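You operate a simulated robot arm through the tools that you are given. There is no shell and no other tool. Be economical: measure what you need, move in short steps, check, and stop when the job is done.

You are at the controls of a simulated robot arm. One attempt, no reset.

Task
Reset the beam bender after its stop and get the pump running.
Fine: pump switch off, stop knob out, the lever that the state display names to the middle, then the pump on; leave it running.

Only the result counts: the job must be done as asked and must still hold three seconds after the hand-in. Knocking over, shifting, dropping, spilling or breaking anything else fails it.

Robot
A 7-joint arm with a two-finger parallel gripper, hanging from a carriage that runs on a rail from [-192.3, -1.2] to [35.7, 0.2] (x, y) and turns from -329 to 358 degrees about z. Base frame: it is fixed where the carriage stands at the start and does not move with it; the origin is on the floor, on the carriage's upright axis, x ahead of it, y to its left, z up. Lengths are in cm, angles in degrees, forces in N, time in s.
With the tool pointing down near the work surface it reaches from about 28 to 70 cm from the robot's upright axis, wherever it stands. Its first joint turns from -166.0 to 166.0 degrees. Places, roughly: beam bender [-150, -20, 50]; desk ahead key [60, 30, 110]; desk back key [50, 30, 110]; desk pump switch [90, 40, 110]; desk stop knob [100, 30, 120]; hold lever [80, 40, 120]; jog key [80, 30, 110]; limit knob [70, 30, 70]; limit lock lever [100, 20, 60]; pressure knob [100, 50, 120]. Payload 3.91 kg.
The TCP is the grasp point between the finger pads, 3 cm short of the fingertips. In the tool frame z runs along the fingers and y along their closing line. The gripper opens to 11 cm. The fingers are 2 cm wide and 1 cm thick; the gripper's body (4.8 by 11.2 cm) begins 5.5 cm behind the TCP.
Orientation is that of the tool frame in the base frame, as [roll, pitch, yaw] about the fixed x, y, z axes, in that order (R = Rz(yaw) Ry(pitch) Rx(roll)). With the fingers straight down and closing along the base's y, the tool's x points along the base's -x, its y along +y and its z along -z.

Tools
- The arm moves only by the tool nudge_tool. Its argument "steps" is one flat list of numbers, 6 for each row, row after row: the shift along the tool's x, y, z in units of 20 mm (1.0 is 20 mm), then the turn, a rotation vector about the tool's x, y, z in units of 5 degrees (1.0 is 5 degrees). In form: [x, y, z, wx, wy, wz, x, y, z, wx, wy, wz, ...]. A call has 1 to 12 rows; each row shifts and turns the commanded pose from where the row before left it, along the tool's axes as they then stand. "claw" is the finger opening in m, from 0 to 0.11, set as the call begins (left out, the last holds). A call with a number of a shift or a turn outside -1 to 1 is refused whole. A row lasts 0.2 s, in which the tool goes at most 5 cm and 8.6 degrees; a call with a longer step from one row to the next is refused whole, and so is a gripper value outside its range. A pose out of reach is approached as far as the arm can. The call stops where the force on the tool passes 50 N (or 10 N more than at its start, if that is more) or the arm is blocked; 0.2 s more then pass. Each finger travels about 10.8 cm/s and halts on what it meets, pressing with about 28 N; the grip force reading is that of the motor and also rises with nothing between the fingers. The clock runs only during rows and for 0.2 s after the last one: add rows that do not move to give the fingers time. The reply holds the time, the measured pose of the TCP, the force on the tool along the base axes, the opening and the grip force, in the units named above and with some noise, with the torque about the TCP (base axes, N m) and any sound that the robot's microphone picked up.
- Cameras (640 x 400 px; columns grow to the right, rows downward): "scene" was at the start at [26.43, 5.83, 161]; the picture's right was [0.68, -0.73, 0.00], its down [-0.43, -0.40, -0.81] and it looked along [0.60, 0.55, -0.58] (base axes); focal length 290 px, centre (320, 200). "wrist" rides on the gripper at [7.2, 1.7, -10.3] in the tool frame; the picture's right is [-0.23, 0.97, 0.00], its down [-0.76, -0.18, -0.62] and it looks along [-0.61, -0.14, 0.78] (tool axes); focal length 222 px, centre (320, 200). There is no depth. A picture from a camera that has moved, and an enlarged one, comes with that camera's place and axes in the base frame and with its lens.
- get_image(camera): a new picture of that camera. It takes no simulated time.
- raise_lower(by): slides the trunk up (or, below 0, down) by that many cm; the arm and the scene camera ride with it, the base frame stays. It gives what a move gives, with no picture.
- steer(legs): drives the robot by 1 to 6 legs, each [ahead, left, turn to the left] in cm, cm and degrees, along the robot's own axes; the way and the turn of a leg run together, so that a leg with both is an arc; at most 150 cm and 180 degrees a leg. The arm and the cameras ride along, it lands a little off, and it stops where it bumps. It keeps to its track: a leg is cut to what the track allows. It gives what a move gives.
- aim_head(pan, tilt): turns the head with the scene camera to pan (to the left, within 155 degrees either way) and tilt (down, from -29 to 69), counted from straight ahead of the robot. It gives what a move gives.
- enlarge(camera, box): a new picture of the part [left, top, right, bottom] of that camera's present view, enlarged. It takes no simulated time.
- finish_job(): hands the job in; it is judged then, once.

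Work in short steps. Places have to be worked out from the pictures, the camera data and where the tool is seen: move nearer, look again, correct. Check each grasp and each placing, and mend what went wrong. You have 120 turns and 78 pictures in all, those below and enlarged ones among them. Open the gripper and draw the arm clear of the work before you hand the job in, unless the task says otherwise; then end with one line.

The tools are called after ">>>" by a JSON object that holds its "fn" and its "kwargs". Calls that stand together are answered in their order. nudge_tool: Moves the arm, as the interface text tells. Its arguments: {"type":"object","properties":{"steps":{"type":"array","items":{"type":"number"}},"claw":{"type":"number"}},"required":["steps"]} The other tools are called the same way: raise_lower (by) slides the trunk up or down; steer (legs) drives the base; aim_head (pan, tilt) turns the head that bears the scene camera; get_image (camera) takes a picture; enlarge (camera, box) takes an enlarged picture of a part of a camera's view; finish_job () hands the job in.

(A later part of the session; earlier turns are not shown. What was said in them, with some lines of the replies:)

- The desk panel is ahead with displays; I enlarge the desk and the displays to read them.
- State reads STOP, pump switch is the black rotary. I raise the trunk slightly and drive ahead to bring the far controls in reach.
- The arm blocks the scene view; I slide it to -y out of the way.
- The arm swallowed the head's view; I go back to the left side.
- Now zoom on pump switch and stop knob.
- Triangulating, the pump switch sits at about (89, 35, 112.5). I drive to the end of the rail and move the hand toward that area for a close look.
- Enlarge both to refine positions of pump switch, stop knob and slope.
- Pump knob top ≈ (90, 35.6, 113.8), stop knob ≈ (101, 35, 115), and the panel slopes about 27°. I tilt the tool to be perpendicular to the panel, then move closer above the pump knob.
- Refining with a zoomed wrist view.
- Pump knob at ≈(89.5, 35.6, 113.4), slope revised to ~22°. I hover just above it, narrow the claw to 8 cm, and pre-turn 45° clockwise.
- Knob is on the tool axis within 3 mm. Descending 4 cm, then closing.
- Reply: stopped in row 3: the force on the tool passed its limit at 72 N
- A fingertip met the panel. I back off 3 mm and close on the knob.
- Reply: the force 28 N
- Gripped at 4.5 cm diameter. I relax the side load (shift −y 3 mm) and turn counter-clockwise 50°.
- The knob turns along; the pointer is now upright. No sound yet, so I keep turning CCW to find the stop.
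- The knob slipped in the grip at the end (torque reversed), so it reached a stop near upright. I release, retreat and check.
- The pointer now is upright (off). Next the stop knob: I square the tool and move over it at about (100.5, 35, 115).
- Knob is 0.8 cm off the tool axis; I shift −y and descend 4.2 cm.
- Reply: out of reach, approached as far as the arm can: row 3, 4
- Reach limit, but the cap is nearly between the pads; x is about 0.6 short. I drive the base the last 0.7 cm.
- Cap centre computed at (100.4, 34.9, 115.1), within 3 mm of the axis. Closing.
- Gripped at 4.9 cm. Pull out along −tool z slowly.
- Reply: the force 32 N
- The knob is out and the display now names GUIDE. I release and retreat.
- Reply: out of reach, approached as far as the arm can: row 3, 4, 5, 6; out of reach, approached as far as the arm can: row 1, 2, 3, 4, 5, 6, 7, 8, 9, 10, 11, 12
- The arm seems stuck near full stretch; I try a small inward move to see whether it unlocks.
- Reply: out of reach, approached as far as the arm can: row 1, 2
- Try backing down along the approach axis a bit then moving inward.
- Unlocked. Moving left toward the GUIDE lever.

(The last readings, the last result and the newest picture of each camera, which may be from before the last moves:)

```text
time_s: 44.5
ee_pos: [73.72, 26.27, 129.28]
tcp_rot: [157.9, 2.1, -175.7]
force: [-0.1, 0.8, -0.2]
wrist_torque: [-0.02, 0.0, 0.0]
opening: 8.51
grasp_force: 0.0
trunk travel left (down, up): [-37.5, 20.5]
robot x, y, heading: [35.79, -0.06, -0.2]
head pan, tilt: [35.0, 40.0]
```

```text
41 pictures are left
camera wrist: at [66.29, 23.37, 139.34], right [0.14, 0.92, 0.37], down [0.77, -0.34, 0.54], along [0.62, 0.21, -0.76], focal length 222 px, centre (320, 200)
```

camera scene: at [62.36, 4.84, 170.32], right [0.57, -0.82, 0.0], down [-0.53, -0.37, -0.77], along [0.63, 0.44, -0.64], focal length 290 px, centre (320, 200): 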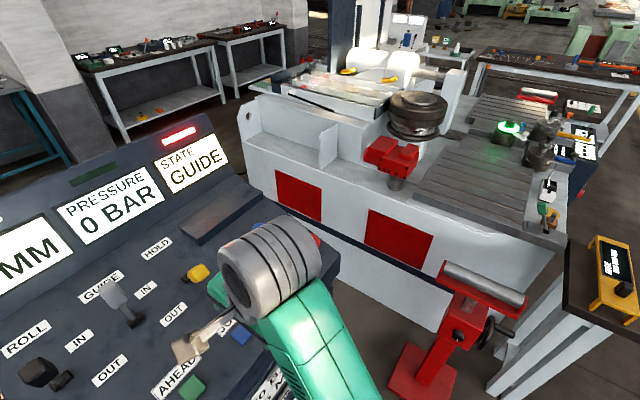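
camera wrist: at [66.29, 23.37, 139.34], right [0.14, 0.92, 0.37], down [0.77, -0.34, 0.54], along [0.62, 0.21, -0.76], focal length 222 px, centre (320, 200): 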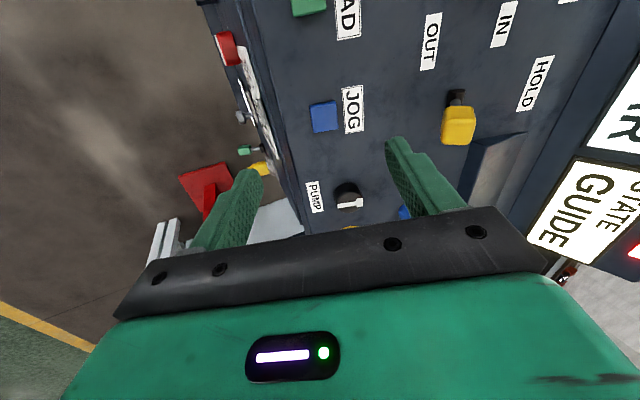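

Pump pointer reads upright. I move the hand left 18 cm so the wrist camera sees the GUIDE lever.

>>> {"fn": "nudge_tool", "kwargs": {"steps": [1, 0, 0, 0, 0, 0, 1, 0, 0, 0, 0, 0, 1, 0, 0, 0, 0, 0, 1, 0, 0, 0, 0, 0, 1, 0, 0, 0, 0, 0, 1, 0, 0, 0, 0, 0, 1, 0, 0, 0, 0, 0, 1, 0, 0, 0, 0, 0, 1, 0, 0, 0, 0, 0]}}

>>> {"fn": "get_image", "kwargs": {"camera": "wrist"}}

>>> {"fn": "enlarge", "kwargs": {"camera": "scene", "box": [0, 220, 250, 400]}}

```text
time_s: 46.5
ee_pos: [56.31, 25.21, 128.42]
tcp_rot: [157.9, 2.0, -175.6]
force: [-0.4, 0.5, 1.4]
wrist_torque: [-0.01, 0.02, 0.03]
opening: 8.5
grasp_force: 0.0
out of reach, approached as far as the arm can: row 9
trunk travel left (down, up): [-37.5, 20.5]
robot x, y, heading: [35.44, 0.3, -0.2]
head pan, tilt: [35.0, 40.0]
```

```text
40 pictures are left
camera wrist: at [48.89, 22.34, 138.6], right [0.14, 0.92, 0.37], down [0.77, -0.34, 0.54], along [0.62, 0.21, -0.76], focal length 222 px, centre (320, 200)
```

wrist: 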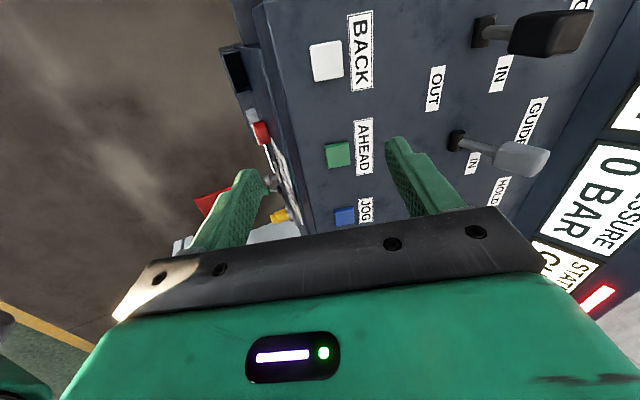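

```text
2.22 times, centred on (125, 310) of scene
camera zoom: at [62.36, 4.83, 170.32], right [0.57, -0.82, 0.0], down [-0.53, -0.37, -0.77], along [0.63, 0.44, -0.64], focal length 643 px, centre (753, -44)
```

zoom: 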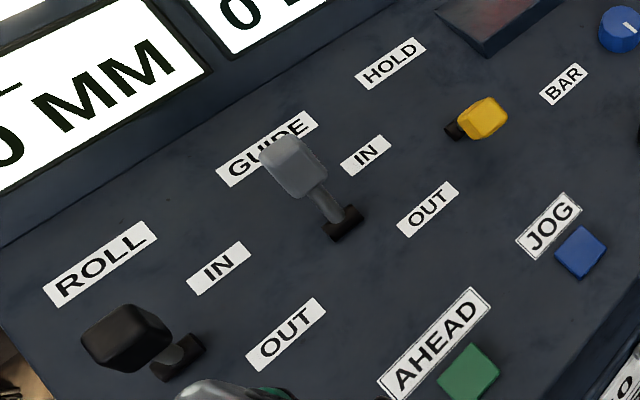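

GUIDE lever: base ≈ (65, 50.5, 116.5), handle ≈ (65, 52, 124), leaning IN ~31° from the panel normal. I lift and rotate the tool so the fingers close along x, to grasp the handle's sides.

>>> {"fn": "nudge_tool", "kwargs": {"steps": [-0.71, 0.68, -0.75, 0, 0, 0, -0.71, 0.68, -0.75, 0, 0, 0, -0.71, 0.68, -0.75, 0, 0, 0, -0.71, 0.68, -0.75, 0, 0, 0, 0, 0, 0, 0, 0, -1, 0, 0, 0, 0, 0, -1, 0, 0, 0, 0, 0, -1, 0, 0, 0, 0, 0, -1, 0, 0, 0, 0, 0, -1, 0, 0, 0, 0, 0, -1, 0, 0, 0, 0, 0, -1], "claw": 0.07}}

>>> {"fn": "nudge_tool", "kwargs": {"steps": [0, 0, 0, 0, 0, -1, 0, 0, 0, 0, 0, -1, 0, 0, 0, 0, 0, -1, 0, 0, 0, 0, 0, -1, 0, 0, 0, 0, 0, -1, 0, 0, 0, 0, 0, -1, 0, 0, 0, 0, 0, -1, 0, 0, 0, 0, 0, -1, 0, 0, 0, 0, 0, -1, 0, 0, 0, 0, 0, -1]}}

>>> {"fn": "get_image", "kwargs": {"camera": "wrist"}}

```text
time_s: 48.9
ee_pos: [61.73, 28.62, 136.27]
tcp_rot: [162.9, 14.3, -142.3]
force: [0.4, -0.3, 0.8]
wrist_torque: [0.01, 0.0, -0.03]
opening: 7.0
grasp_force: 0.0
trunk travel left (down, up): [-37.5, 20.5]
robot x, y, heading: [35.23, 0.05, -0.4]
head pan, tilt: [35.0, 40.0]
```

```text
time_s: 51.1
ee_pos: [61.52, 28.63, 136.35]
tcp_rot: [-179.9, 22.2, -90.1]
force: [0.2, 0.2, -0.8]
wrist_torque: [0.0, 0.0, 0.01]
opening: 7.01
grasp_force: 0.1
trunk travel left (down, up): [-37.5, 20.5]
robot x, y, heading: [35.35, -0.04, -0.1]
head pan, tilt: [35.0, 40.0]
```

```text
38 pictures are left
camera wrist: at [59.73, 17.95, 143.33], right [-0.97, 0.21, 0.08], down [0.18, 0.47, 0.87], along [0.15, 0.86, -0.49], focal length 222 px, centre (320, 200)
```

wrist: 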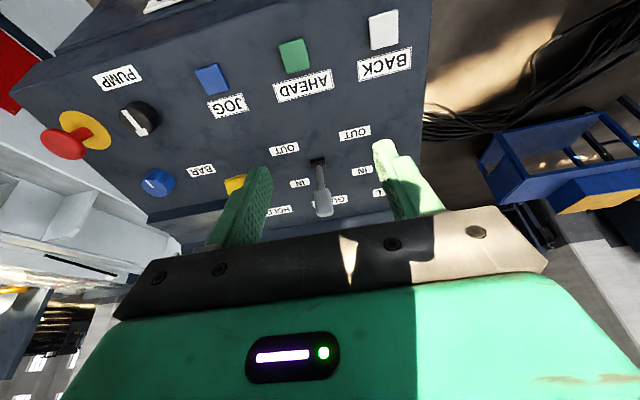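

Position confirmed (65.2, 52, 124.5). Moving to hover above the handle.

>>> {"fn": "nudge_tool", "kwargs": {"steps": [-0.855, -0.185, 0.68, 0, 0, 0, -0.855, -0.185, 0.68, 0, 0, 0, -0.855, -0.185, 0.68, 0, 0, 0, -0.855, -0.185, 0.68, 0, 0, 0, -0.855, -0.185, 0.68, 0, 0, 0, -0.855, -0.185, 0.68, 0, 0, 0, -0.855, -0.185, 0.68, 0, 0, 0, -0.855, -0.185, 0.68, 0, 0, 0, -0.855, -0.185, 0.68, 0, 0, 0, -0.855, -0.185, 0.68, 0, 0, 0]}}

>>> {"fn": "get_image", "kwargs": {"camera": "wrist"}}

>>> {"fn": "get_image", "kwargs": {"camera": "scene"}}

```text
time_s: 53.3
ee_pos: [65.59, 49.57, 130.2]
tcp_rot: [-179.8, 22.2, -90.2]
force: [0.2, 0.1, 0.9]
wrist_torque: [0.06, 0.02, 0.02]
opening: 7.02
grasp_force: 0.1
trunk travel left (down, up): [-37.5, 20.5]
robot x, y, heading: [35.18, 0.3, -0.2]
head pan, tilt: [35.0, 40.0]
```

```text
37 pictures are left
camera wrist: at [63.71, 38.93, 137.16], right [-0.97, 0.22, 0.08], down [0.18, 0.47, 0.87], along [0.15, 0.86, -0.49], focal length 222 px, centre (320, 200)
```

wrist: 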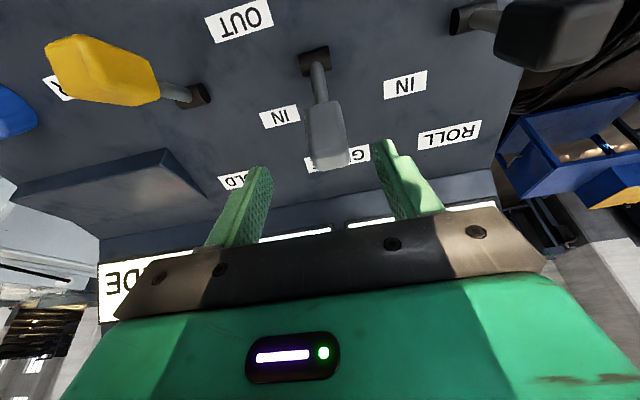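

```text
36 pictures are left
camera scene: at [62.35, 4.83, 170.32], right [0.57, -0.82, 0.0], down [-0.53, -0.37, -0.77], along [0.63, 0.44, -0.64], focal length 290 px, centre (320, 200)
```

scene: 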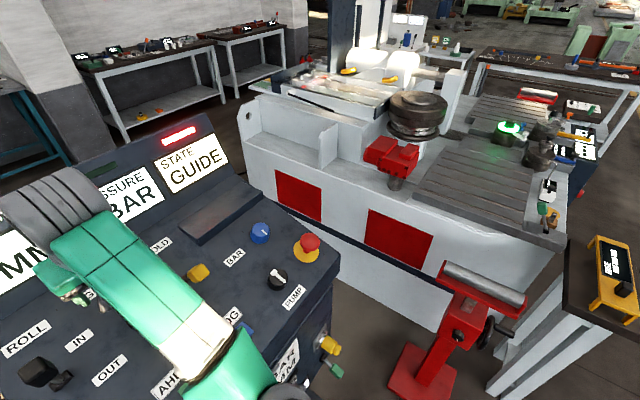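

Aligned; shift 6 mm and descend 5.5 cm so the pads straddle the handle.

>>> {"fn": "nudge_tool", "kwargs": {"steps": [0, 0.3, 0, 0, 0, 0, 0, 0, 0.69, 0, 0, 0, 0, 0, 0.69, 0, 0, 0, 0, 0, 0.69, 0, 0, 0, 0, 0, 0.69, 0, 0, 0]}}

>>> {"fn": "get_image", "kwargs": {"camera": "wrist"}}

```text
time_s: 54.5
ee_pos: [64.9, 51.78, 125.1]
tcp_rot: [-179.7, 22.2, -90.1]
force: [-0.4, -0.8, 0.1]
wrist_torque: [0.04, -0.03, -0.02]
opening: 7.03
grasp_force: 0.1
trunk travel left (down, up): [-37.5, 20.5]
robot x, y, heading: [35.48, -0.04, -0.1]
head pan, tilt: [35.0, 40.0]
```

```text
35 pictures are left
camera wrist: at [63.1, 41.07, 132.02], right [-0.97, 0.21, 0.08], down [0.18, 0.47, 0.87], along [0.15, 0.86, -0.49], focal length 222 px, centre (320, 200)
```

wrist: 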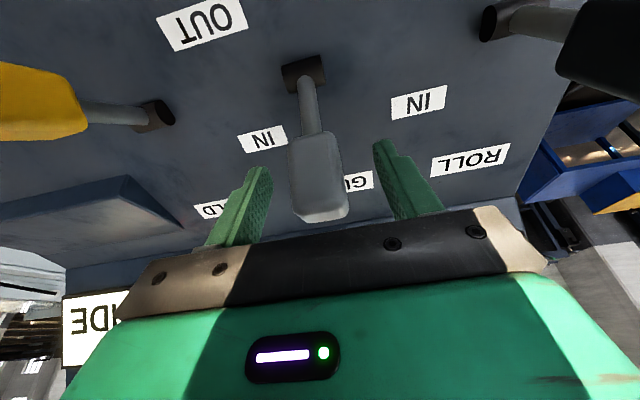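

Handle is between the pads. Close.

>>> {"fn": "nudge_tool", "kwargs": {"steps": [0, 0, 0, 0, 0, 0, 0, 0, 0, 0, 0, 0, 0, 0, 0, 0, 0, 0], "claw": 0.015}}

```text
time_s: 55.3
ee_pos: [64.84, 51.74, 125.05]
tcp_rot: [-179.8, 22.2, -90.2]
force: [0.7, 0.8, -1.2]
wrist_torque: [0.12, 1.65, 1.25]
opening: 2.83
grasp_force: 44.9
trunk travel left (down, up): [-37.5, 20.5]
robot x, y, heading: [35.13, 0.48, -0.6]
head pan, tilt: [35.0, 40.0]
```

Gripped (2.8 cm). I swing the lever along its arc toward the operator, first 18° of about 30°.

>>> {"fn": "nudge_tool", "kwargs": {"steps": [0.395, 0, -0.205, 0, 0, 0, 0.415, 0, -0.155, 0, 0, 0, 0.43, 0, -0.115, 0, 0, 0, 0, 0, 0, 0, 0, 0]}}

>>> {"fn": "get_image", "kwargs": {"camera": "wrist"}}

>>> {"fn": "get_image", "kwargs": {"camera": "scene"}}

```text
time_s: 56.3
ee_pos: [65.02, 49.28, 125.16]
tcp_rot: [-179.7, 22.4, -90.1]
force: [3.2, 15.6, 9.0]
wrist_torque: [1.14, 1.69, 1.15]
opening: 2.8
grasp_force: 45.3
trunk travel left (down, up): [-37.5, 20.5]
robot x, y, heading: [35.6, 0.51, -0.1]
head pan, tilt: [35.0, 40.0]
```

```text
34 pictures are left
camera wrist: at [63.05, 38.57, 132.1], right [-0.97, 0.21, 0.08], down [0.18, 0.47, 0.87], along [0.15, 0.86, -0.49], focal length 222 px, centre (320, 200)
```

wrist: 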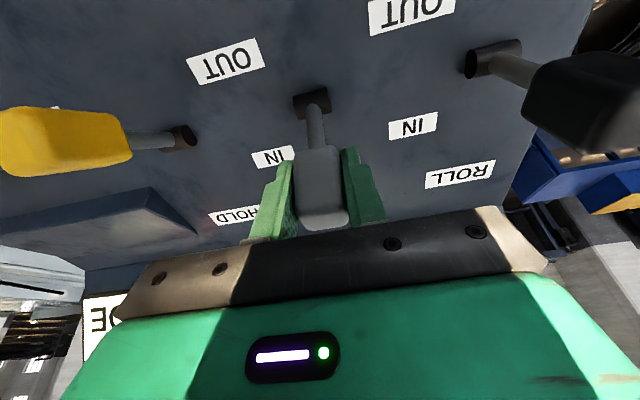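

```text
33 pictures are left
camera scene: at [62.37, 4.97, 170.36], right [0.57, -0.82, 0.0], down [-0.53, -0.36, -0.77], along [0.63, 0.44, -0.64], focal length 290 px, centre (320, 200)
```

scene: 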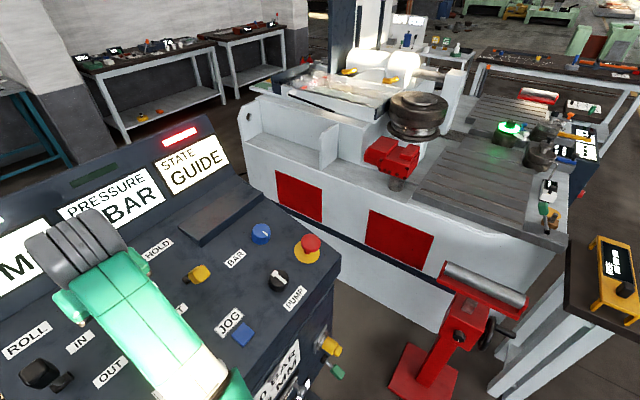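

The lever follows (≈15 N resistance). Continue the remaining ~12°.

>>> {"fn": "nudge_tool", "kwargs": {"steps": [0.44, 0, -0.07, 0, 0, 0, 0.44, 0, -0.03, 0, 0, 0, 0, 0, 0, 0, 0, 0]}}

>>> {"fn": "get_image", "kwargs": {"camera": "wrist"}}

>>> {"fn": "get_image", "kwargs": {"camera": "scene"}}

```text
time_s: 57.1
ee_pos: [64.88, 47.42, 124.76]
tcp_rot: [-179.8, 22.3, -90.2]
force: [-0.2, 12.4, 9.0]
wrist_torque: [1.19, 1.57, 1.0]
opening: 2.81
grasp_force: 45.0
trunk travel left (down, up): [-37.5, 20.5]
robot x, y, heading: [35.57, -0.03, -0.2]
head pan, tilt: [35.0, 40.0]
```

```text
32 pictures are left
camera wrist: at [63.07, 36.75, 131.63], right [-0.97, 0.21, 0.08], down [0.18, 0.47, 0.87], along [0.15, 0.86, -0.49], focal length 222 px, centre (320, 200)
```

wrist: 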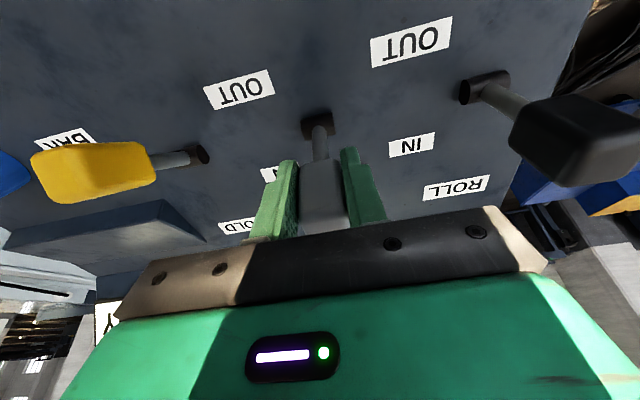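

```text
31 pictures are left
camera scene: at [62.36, 4.95, 170.34], right [0.57, -0.82, 0.0], down [-0.53, -0.37, -0.77], along [0.63, 0.44, -0.64], focal length 290 px, centre (320, 200)
```

scene: 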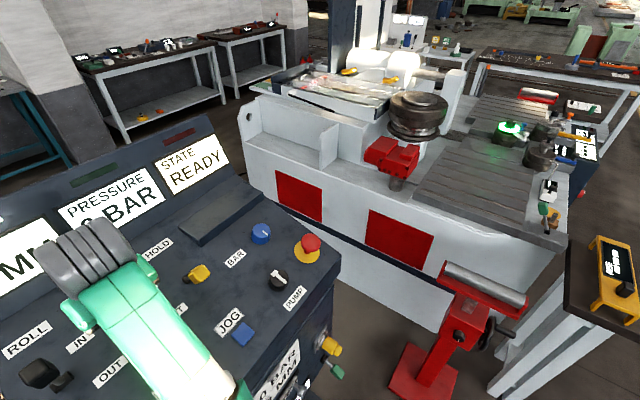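

State READY. I release the handle carefully and check it holds.

>>> {"fn": "nudge_tool", "kwargs": {"steps": [0, 0, 0, 0, 0, 0, 0, 0, 0, 0, 0, 0, 0, 0, 0, 0, 0, 0], "claw": 0.07}}

>>> {"fn": "get_image", "kwargs": {"camera": "wrist"}}

>>> {"fn": "get_image", "kwargs": {"camera": "scene"}}

```text
time_s: 57.9
ee_pos: [64.9, 47.19, 124.5]
tcp_rot: [-179.8, 22.1, -90.2]
force: [-0.2, -0.5, 1.3]
wrist_torque: [-0.02, 0.01, 0.01]
opening: 6.99
grasp_force: 0.1
trunk travel left (down, up): [-37.5, 20.5]
robot x, y, heading: [35.56, 0.12, 0.0]
head pan, tilt: [35.0, 40.0]
```

```text
30 pictures are left
camera wrist: at [63.06, 36.57, 131.53], right [-0.97, 0.21, 0.08], down [0.18, 0.47, 0.87], along [0.15, 0.86, -0.49], focal length 222 px, centre (320, 200)
```

wrist: 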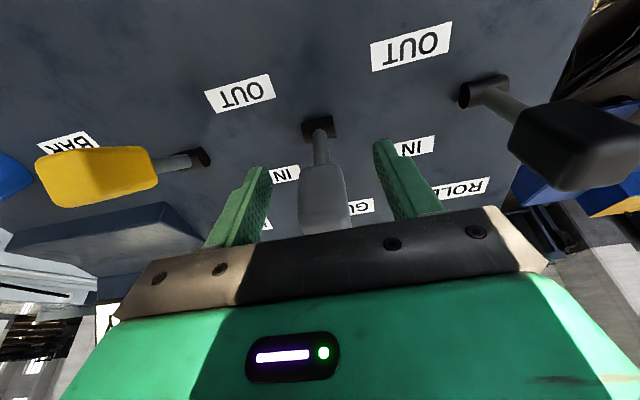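

```text
29 pictures are left
camera scene: at [62.35, 4.84, 170.32], right [0.57, -0.82, 0.0], down [-0.53, -0.37, -0.77], along [0.63, 0.44, -0.64], focal length 290 px, centre (320, 200)
```

scene: 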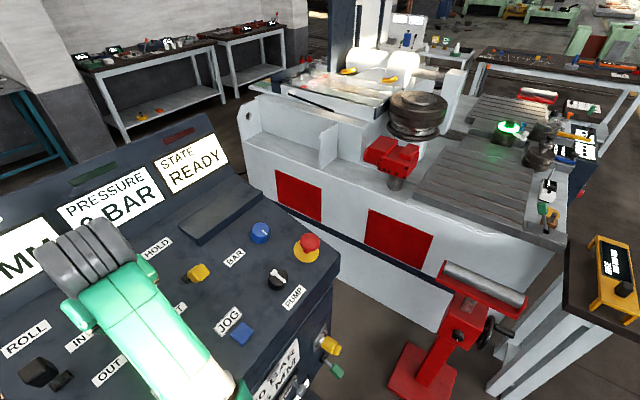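

Lever stays, still READY. Retreat up and toward the operator, then look.

>>> {"fn": "nudge_tool", "kwargs": {"steps": [0, 0, -1, 0, 0, 0, 0, 0, -1, 0, 0, 0, 0, 0, -1, 0, 0, 0, 0, 0, -1, 0, 0, 0, 0.87, 0, -0.53, 0, 0, 0, 0.87, 0, -0.53, 0, 0, 0, 0.87, 0, -0.53, 0, 0, 0, 0.87, 0, -0.53, 0, 0, 0, 0.87, 0, -0.53, 0, 0, 0, 0.87, 0, -0.53, 0, 0, 0]}}

>>> {"fn": "get_image", "kwargs": {"camera": "wrist"}}

```text
time_s: 60.1
ee_pos: [64.65, 32.06, 133.85]
tcp_rot: [-179.7, 22.1, -90.3]
force: [-0.2, 0.5, -0.1]
wrist_torque: [0.02, 0.0, 0.0]
opening: 7.0
grasp_force: 0.0
trunk travel left (down, up): [-37.5, 20.5]
robot x, y, heading: [35.32, 0.19, -0.4]
head pan, tilt: [35.0, 40.0]
```

```text
28 pictures are left
camera wrist: at [62.89, 21.44, 140.86], right [-0.97, 0.21, 0.08], down [0.18, 0.47, 0.87], along [0.15, 0.86, -0.49], focal length 222 px, centre (320, 200)
```

wrist: 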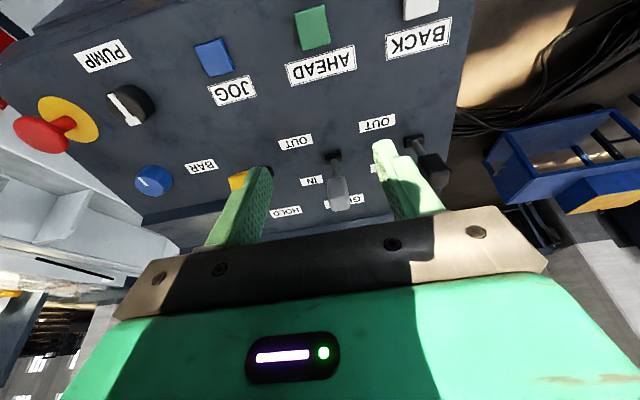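

Still fine. Now toward the pump switch for the final turn.

>>> {"fn": "nudge_tool", "kwargs": {"steps": [0.13, -1, 0.45, 0, 0, 0, 0.13, -1, 0.45, 0, 0, 0, 0.13, -1, 0.45, 0, 0, 0, 0.13, -1, 0.45, 0, 0, 0, 0.13, -1, 0.45, 0, 0, 0, 0.13, -1, 0.45, 0, 0, 0, 0.13, -1, 0.45, 0, 0, 0, 0.13, -1, 0.45, 0, 0, 0, 0.13, -1, 0.45, 0, 0, 0, 0.13, -1, 0.45, 0, 0, 0, 0.13, -1, 0.45, 0, 0, 0, 0.13, -1, 0.45, 0, 0, 0], "claw": 0.08}}

>>> {"fn": "nudge_tool", "kwargs": {"steps": [0, 0, 0, 0, 0, 1, 0, 0, 0, 0, 0, 1, 0, 0, 0, 0, 0, 1, 0, 0, 0, 0, 0, 1, 0, 0, 0, 0, 0, 1, 0, 0, 0, 0, 0, 1, 0, 0, 0, 0, 0, 1, 0, 0, 0, 0, 0, 1, 0, 0, 0, 0, 0, 1, 0, 0, 0, 0, 0, 1, 0, 0, 0, 0, 0, 1, 0, 0, 0, 0, 0, 1]}}

>>> {"fn": "get_image", "kwargs": {"camera": "wrist"}}

```text
time_s: 62.7
ee_pos: [88.81, 33.39, 122.89]
tcp_rot: [-179.8, 22.1, -90.2]
force: [-0.2, 0.3, -0.7]
wrist_torque: [-0.02, 0.01, 0.0]
opening: 8.0
grasp_force: 0.0
trunk travel left (down, up): [-37.5, 20.5]
robot x, y, heading: [35.32, 0.03, -0.5]
head pan, tilt: [35.0, 40.0]
```

```text
time_s: 65.3
ee_pos: [88.69, 33.32, 122.86]
tcp_rot: [160.6, 11.0, -152.2]
force: [0.3, 0.3, 0.1]
wrist_torque: [0.0, 0.04, -0.03]
opening: 7.99
grasp_force: 0.1
trunk travel left (down, up): [-37.5, 20.5]
robot x, y, heading: [34.89, -0.02, -0.3]
head pan, tilt: [35.0, 40.0]
```

```text
27 pictures are left
camera wrist: at [81.57, 27.35, 131.72], right [-0.29, 0.89, 0.36], down [0.75, -0.03, 0.66], along [0.6, 0.46, -0.65], focal length 222 px, centre (320, 200)
```

wrist: 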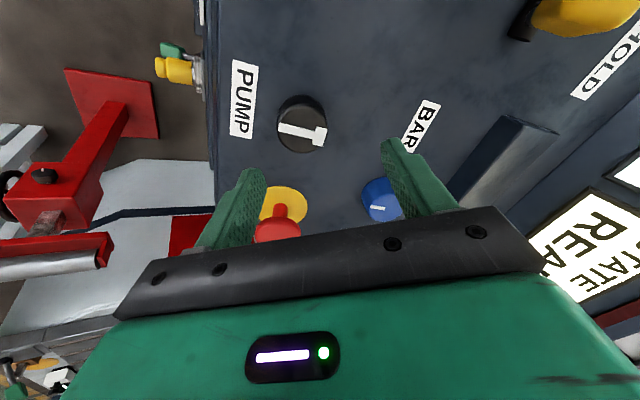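

Knob is 1.6 cm off in tool −y. I correct, descend to just above the panel and look.

>>> {"fn": "nudge_tool", "kwargs": {"steps": [0.22, -0.78, 0, 0, 0, 0, 0, 0, 0.69, 0, 0, 0, 0, 0, 0.69, 0, 0, 0, 0, 0, 0.69, 0, 0, 0]}}

>>> {"fn": "get_image", "kwargs": {"camera": "wrist"}}

```text
time_s: 66.3
ee_pos: [89.16, 33.45, 118.31]
tcp_rot: [160.5, 11.0, -152.1]
force: [0.1, -0.5, 0.4]
wrist_torque: [-0.01, -0.02, 0.01]
opening: 8.03
grasp_force: 0.2
trunk travel left (down, up): [-37.5, 20.5]
robot x, y, heading: [34.84, 0.54, -0.2]
head pan, tilt: [35.0, 40.0]
```

```text
26 pictures are left
camera wrist: at [81.91, 27.49, 127.26], right [-0.29, 0.89, 0.36], down [0.75, -0.03, 0.67], along [0.6, 0.46, -0.65], focal length 222 px, centre (320, 200)
```

wrist: 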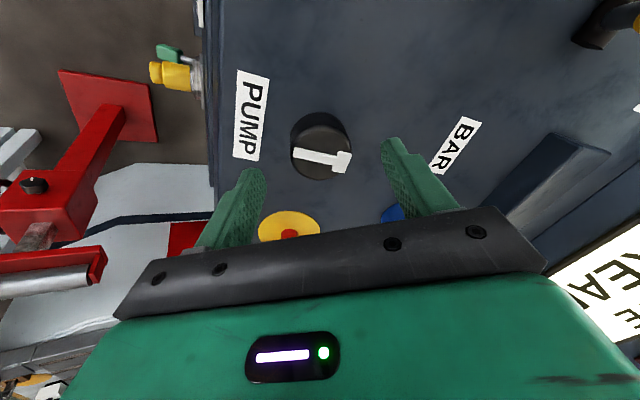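

Centred. Descend 2.6 cm and close.

>>> {"fn": "nudge_tool", "kwargs": {"steps": [0, 0, 0.65, 0, 0, 0, 0, 0, 0.6, 0, 0, 0]}}

>>> {"fn": "nudge_tool", "kwargs": {"steps": [0, 0, 0, 0, 0, 0, 0, 0, 0, 0, 0, 0, 0, 0, 0, 0, 0, 0], "claw": 0.02}}

>>> {"fn": "get_image", "kwargs": {"camera": "wrist"}}

```text
time_s: 66.9
ee_pos: [89.32, 34.31, 116.07]
tcp_rot: [160.7, 11.1, -152.1]
force: [0.9, -0.2, 0.5]
wrist_torque: [0.01, -0.01, 0.02]
opening: 8.02
grasp_force: 0.0
trunk travel left (down, up): [-37.5, 20.5]
robot x, y, heading: [35.43, 0.43, -0.1]
head pan, tilt: [35.0, 40.0]
```

```text
time_s: 67.7
ee_pos: [89.31, 34.53, 116.06]
tcp_rot: [160.5, 11.1, -152.1]
force: [-4.9, 5.1, 3.5]
wrist_torque: [-0.91, -0.51, -0.23]
opening: 4.46
grasp_force: 44.7
trunk travel left (down, up): [-37.5, 20.5]
robot x, y, heading: [35.23, -0.16, -0.4]
head pan, tilt: [35.0, 40.0]
```

```text
25 pictures are left
camera wrist: at [82.01, 28.53, 124.94], right [-0.29, 0.89, 0.36], down [0.75, -0.03, 0.67], along [0.6, 0.46, -0.65], focal length 222 px, centre (320, 200)
```

wrist: 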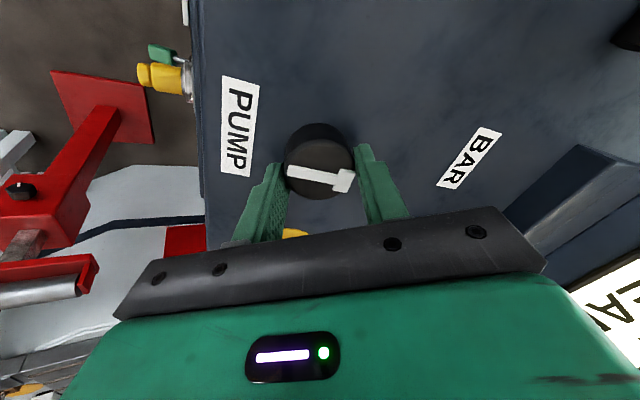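

Gripped. Turn clockwise 60° (back to the original direction).

>>> {"fn": "nudge_tool", "kwargs": {"steps": [0, 0, 0, 0, 0, 1, 0, 0, 0, 0, 0, 1, 0, 0, 0, 0, 0, 1, 0, 0, 0, 0, 0, 1, 0, 0, 0, 0, 0, 1, 0, 0, 0, 0, 0, 1, 0, 0, 0, 0, 0, 1, 0, 0, 0, 0, 0, 1, 0, 0, 0, 0, 0, 1, 0, 0, 0, 0, 0, 1, 0, 0, 0, 0, 0, 1]}}

>>> {"fn": "get_image", "kwargs": {"camera": "wrist"}}

>>> {"fn": "get_image", "kwargs": {"camera": "scene"}}

```text
time_s: 70.1
ee_pos: [89.2, 34.19, 116.07]
tcp_rot: [159.6, -9.0, 156.3]
force: [-0.8, -2.6, -7.8]
wrist_torque: [-1.35, -0.71, -0.19]
opening: 4.41
grasp_force: 45.3
trunk travel left (down, up): [-37.5, 20.5]
robot x, y, heading: [35.39, 0.13, -0.2]
head pan, tilt: [35.0, 40.0]
```

```text
24 pictures are left
camera wrist: at [83.27, 34.53, 127.53], right [0.62, 0.72, 0.3], down [0.61, -0.69, 0.4], along [0.49, -0.07, -0.87], focal length 222 px, centre (320, 200)
```

wrist: 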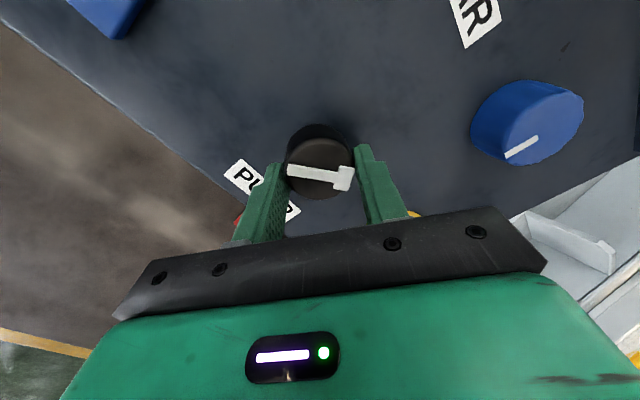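

```text
23 pictures are left
camera scene: at [62.32, 4.8, 170.32], right [0.57, -0.82, 0.0], down [-0.53, -0.37, -0.77], along [0.63, 0.44, -0.64], focal length 290 px, centre (320, 200)
```

scene: 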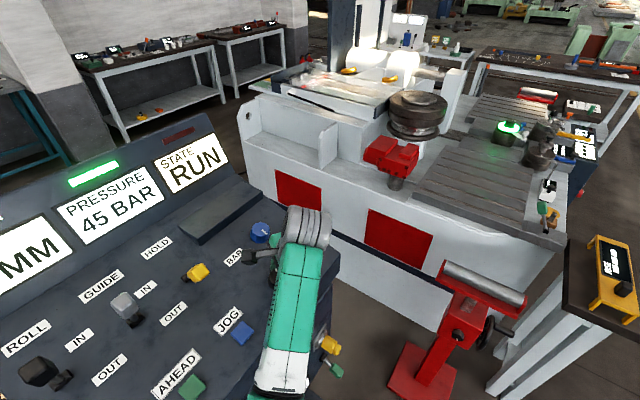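

RUN, 45 BAR, green lamp. I turn 10° more to seat the switch at its original angle, then release and retreat.

>>> {"fn": "nudge_tool", "kwargs": {"steps": [0, 0, 0, 0, 0, 1, 0, 0, 0, 0, 0, 1, 0, 0, 0, 0, 0, 0]}}

>>> {"fn": "nudge_tool", "kwargs": {"steps": [0, 0, 0, 0, 0, 0, 0, 0, 0, 0, 0, 0, 0, 0, -0.7, 0, 0, 0, 0, 0, -1, 0, 0, 0, 0, 0, -1, 0, 0, 0, 0, 0, -1, 0, 0, 0, 0, 0, -1, 0, 0, 0], "claw": 0.08}}

>>> {"fn": "get_image", "kwargs": {"camera": "wrist"}}

>>> {"fn": "get_image", "kwargs": {"camera": "scene"}}

```text
time_s: 70.9
ee_pos: [89.18, 34.09, 116.15]
tcp_rot: [161.4, -12.2, 146.8]
force: [-1.1, -7.0, -0.4]
wrist_torque: [-1.0, 0.1, 0.88]
opening: 4.39
grasp_force: 44.8
trunk travel left (down, up): [-37.5, 20.5]
robot x, y, heading: [35.55, 0.47, -0.4]
head pan, tilt: [35.0, 40.0]
```

```text
time_s: 72.5
ee_pos: [89.09, 30.81, 124.82]
tcp_rot: [161.4, -12.4, 146.8]
force: [-0.2, 0.2, -0.2]
wrist_torque: [-0.02, -0.02, -0.02]
opening: 8.0
grasp_force: 0.1
trunk travel left (down, up): [-37.5, 20.5]
robot x, y, heading: [35.45, 0.2, -0.3]
head pan, tilt: [35.0, 40.0]
```

```text
22 pictures are left
camera wrist: at [84.02, 32.01, 136.56], right [0.75, 0.61, 0.25], down [0.52, -0.78, 0.36], along [0.42, -0.14, -0.9], focal length 222 px, centre (320, 200)
```

wrist: 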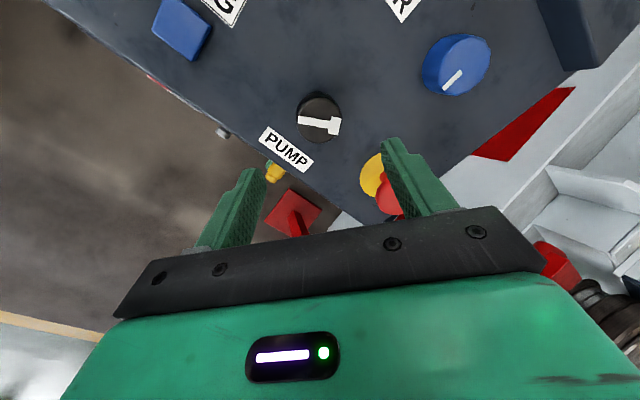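

```text
21 pictures are left
camera scene: at [62.35, 4.85, 170.32], right [0.57, -0.82, 0.0], down [-0.53, -0.37, -0.77], along [0.63, 0.44, -0.64], focal length 290 px, centre (320, 200)
```

scene: 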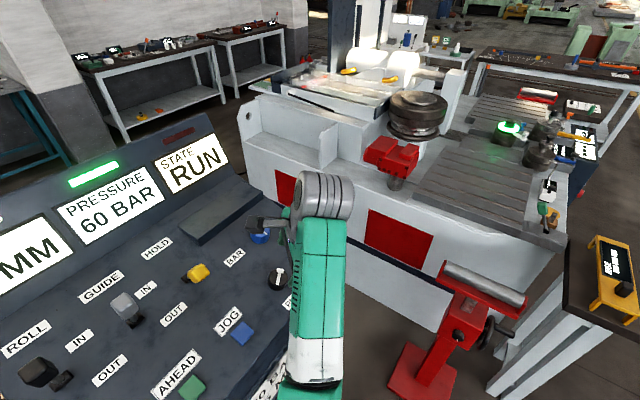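

RUN at 60 BAR, steady. I draw the arm clear by moving up with the trunk and opening the gripper, then check once more.

>>> {"fn": "raise_lower", "kwargs": {"by": 12}}

>>> {"fn": "nudge_tool", "kwargs": {"steps": [0, 0, -0.5, 0, 0, 0, 0, 0, 0, 0, 0, 0, 0, 0, 0, 0, 0, 0], "claw": 0.11}}

>>> {"fn": "get_image", "kwargs": {"camera": "scene"}}

```text
time_s: 74.0
ee_pos: [89.17, 30.85, 136.73]
tcp_rot: [161.3, -12.3, 146.9]
force: [-0.3, -0.4, 0.7]
wrist_torque: [0.0, 0.04, 0.01]
opening: 7.98
grasp_force: 0.1
trunk travel left (down, up): [-49.5, 8.5]
robot x, y, heading: [35.54, 0.38, -0.1]
head pan, tilt: [35.0, 40.0]
```

```text
time_s: 74.8
ee_pos: [89.09, 30.43, 137.68]
tcp_rot: [161.4, -12.3, 146.8]
force: [-0.5, -0.3, -0.7]
wrist_torque: [-0.02, 0.02, 0.02]
opening: 10.99
grasp_force: 0.1
trunk travel left (down, up): [-49.5, 8.5]
robot x, y, heading: [35.67, 0.34, -0.1]
head pan, tilt: [35.0, 40.0]
```

```text
20 pictures are left
camera scene: at [62.35, 4.84, 182.32], right [0.57, -0.82, 0.0], down [-0.53, -0.37, -0.77], along [0.63, 0.44, -0.64], focal length 290 px, centre (320, 200)
```

scene: 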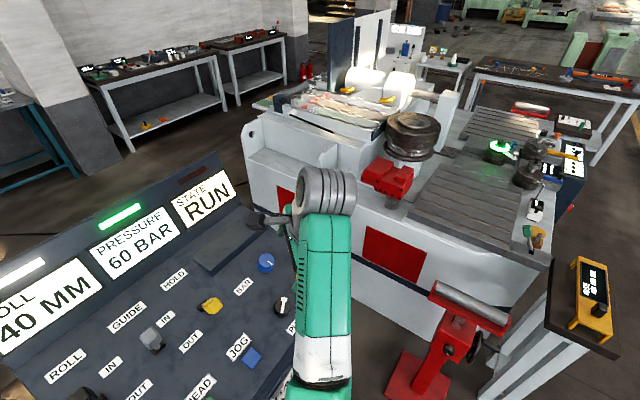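

The display holds RUN at 60 BAR and the arm is clear; handing in.

>>> {"fn": "finish_job", "kwargs": {}}

```text
The job is handed in.
```

The beam bender is reset and the pump is running: I turned the pump switch off, pulled the stop knob out, set the GUIDE lever the display named to the middle, and switched the pump back on. At hand-in the state display read RUN at 60 BAR with the green lamp lit, and the arm was clear with the gripper open.
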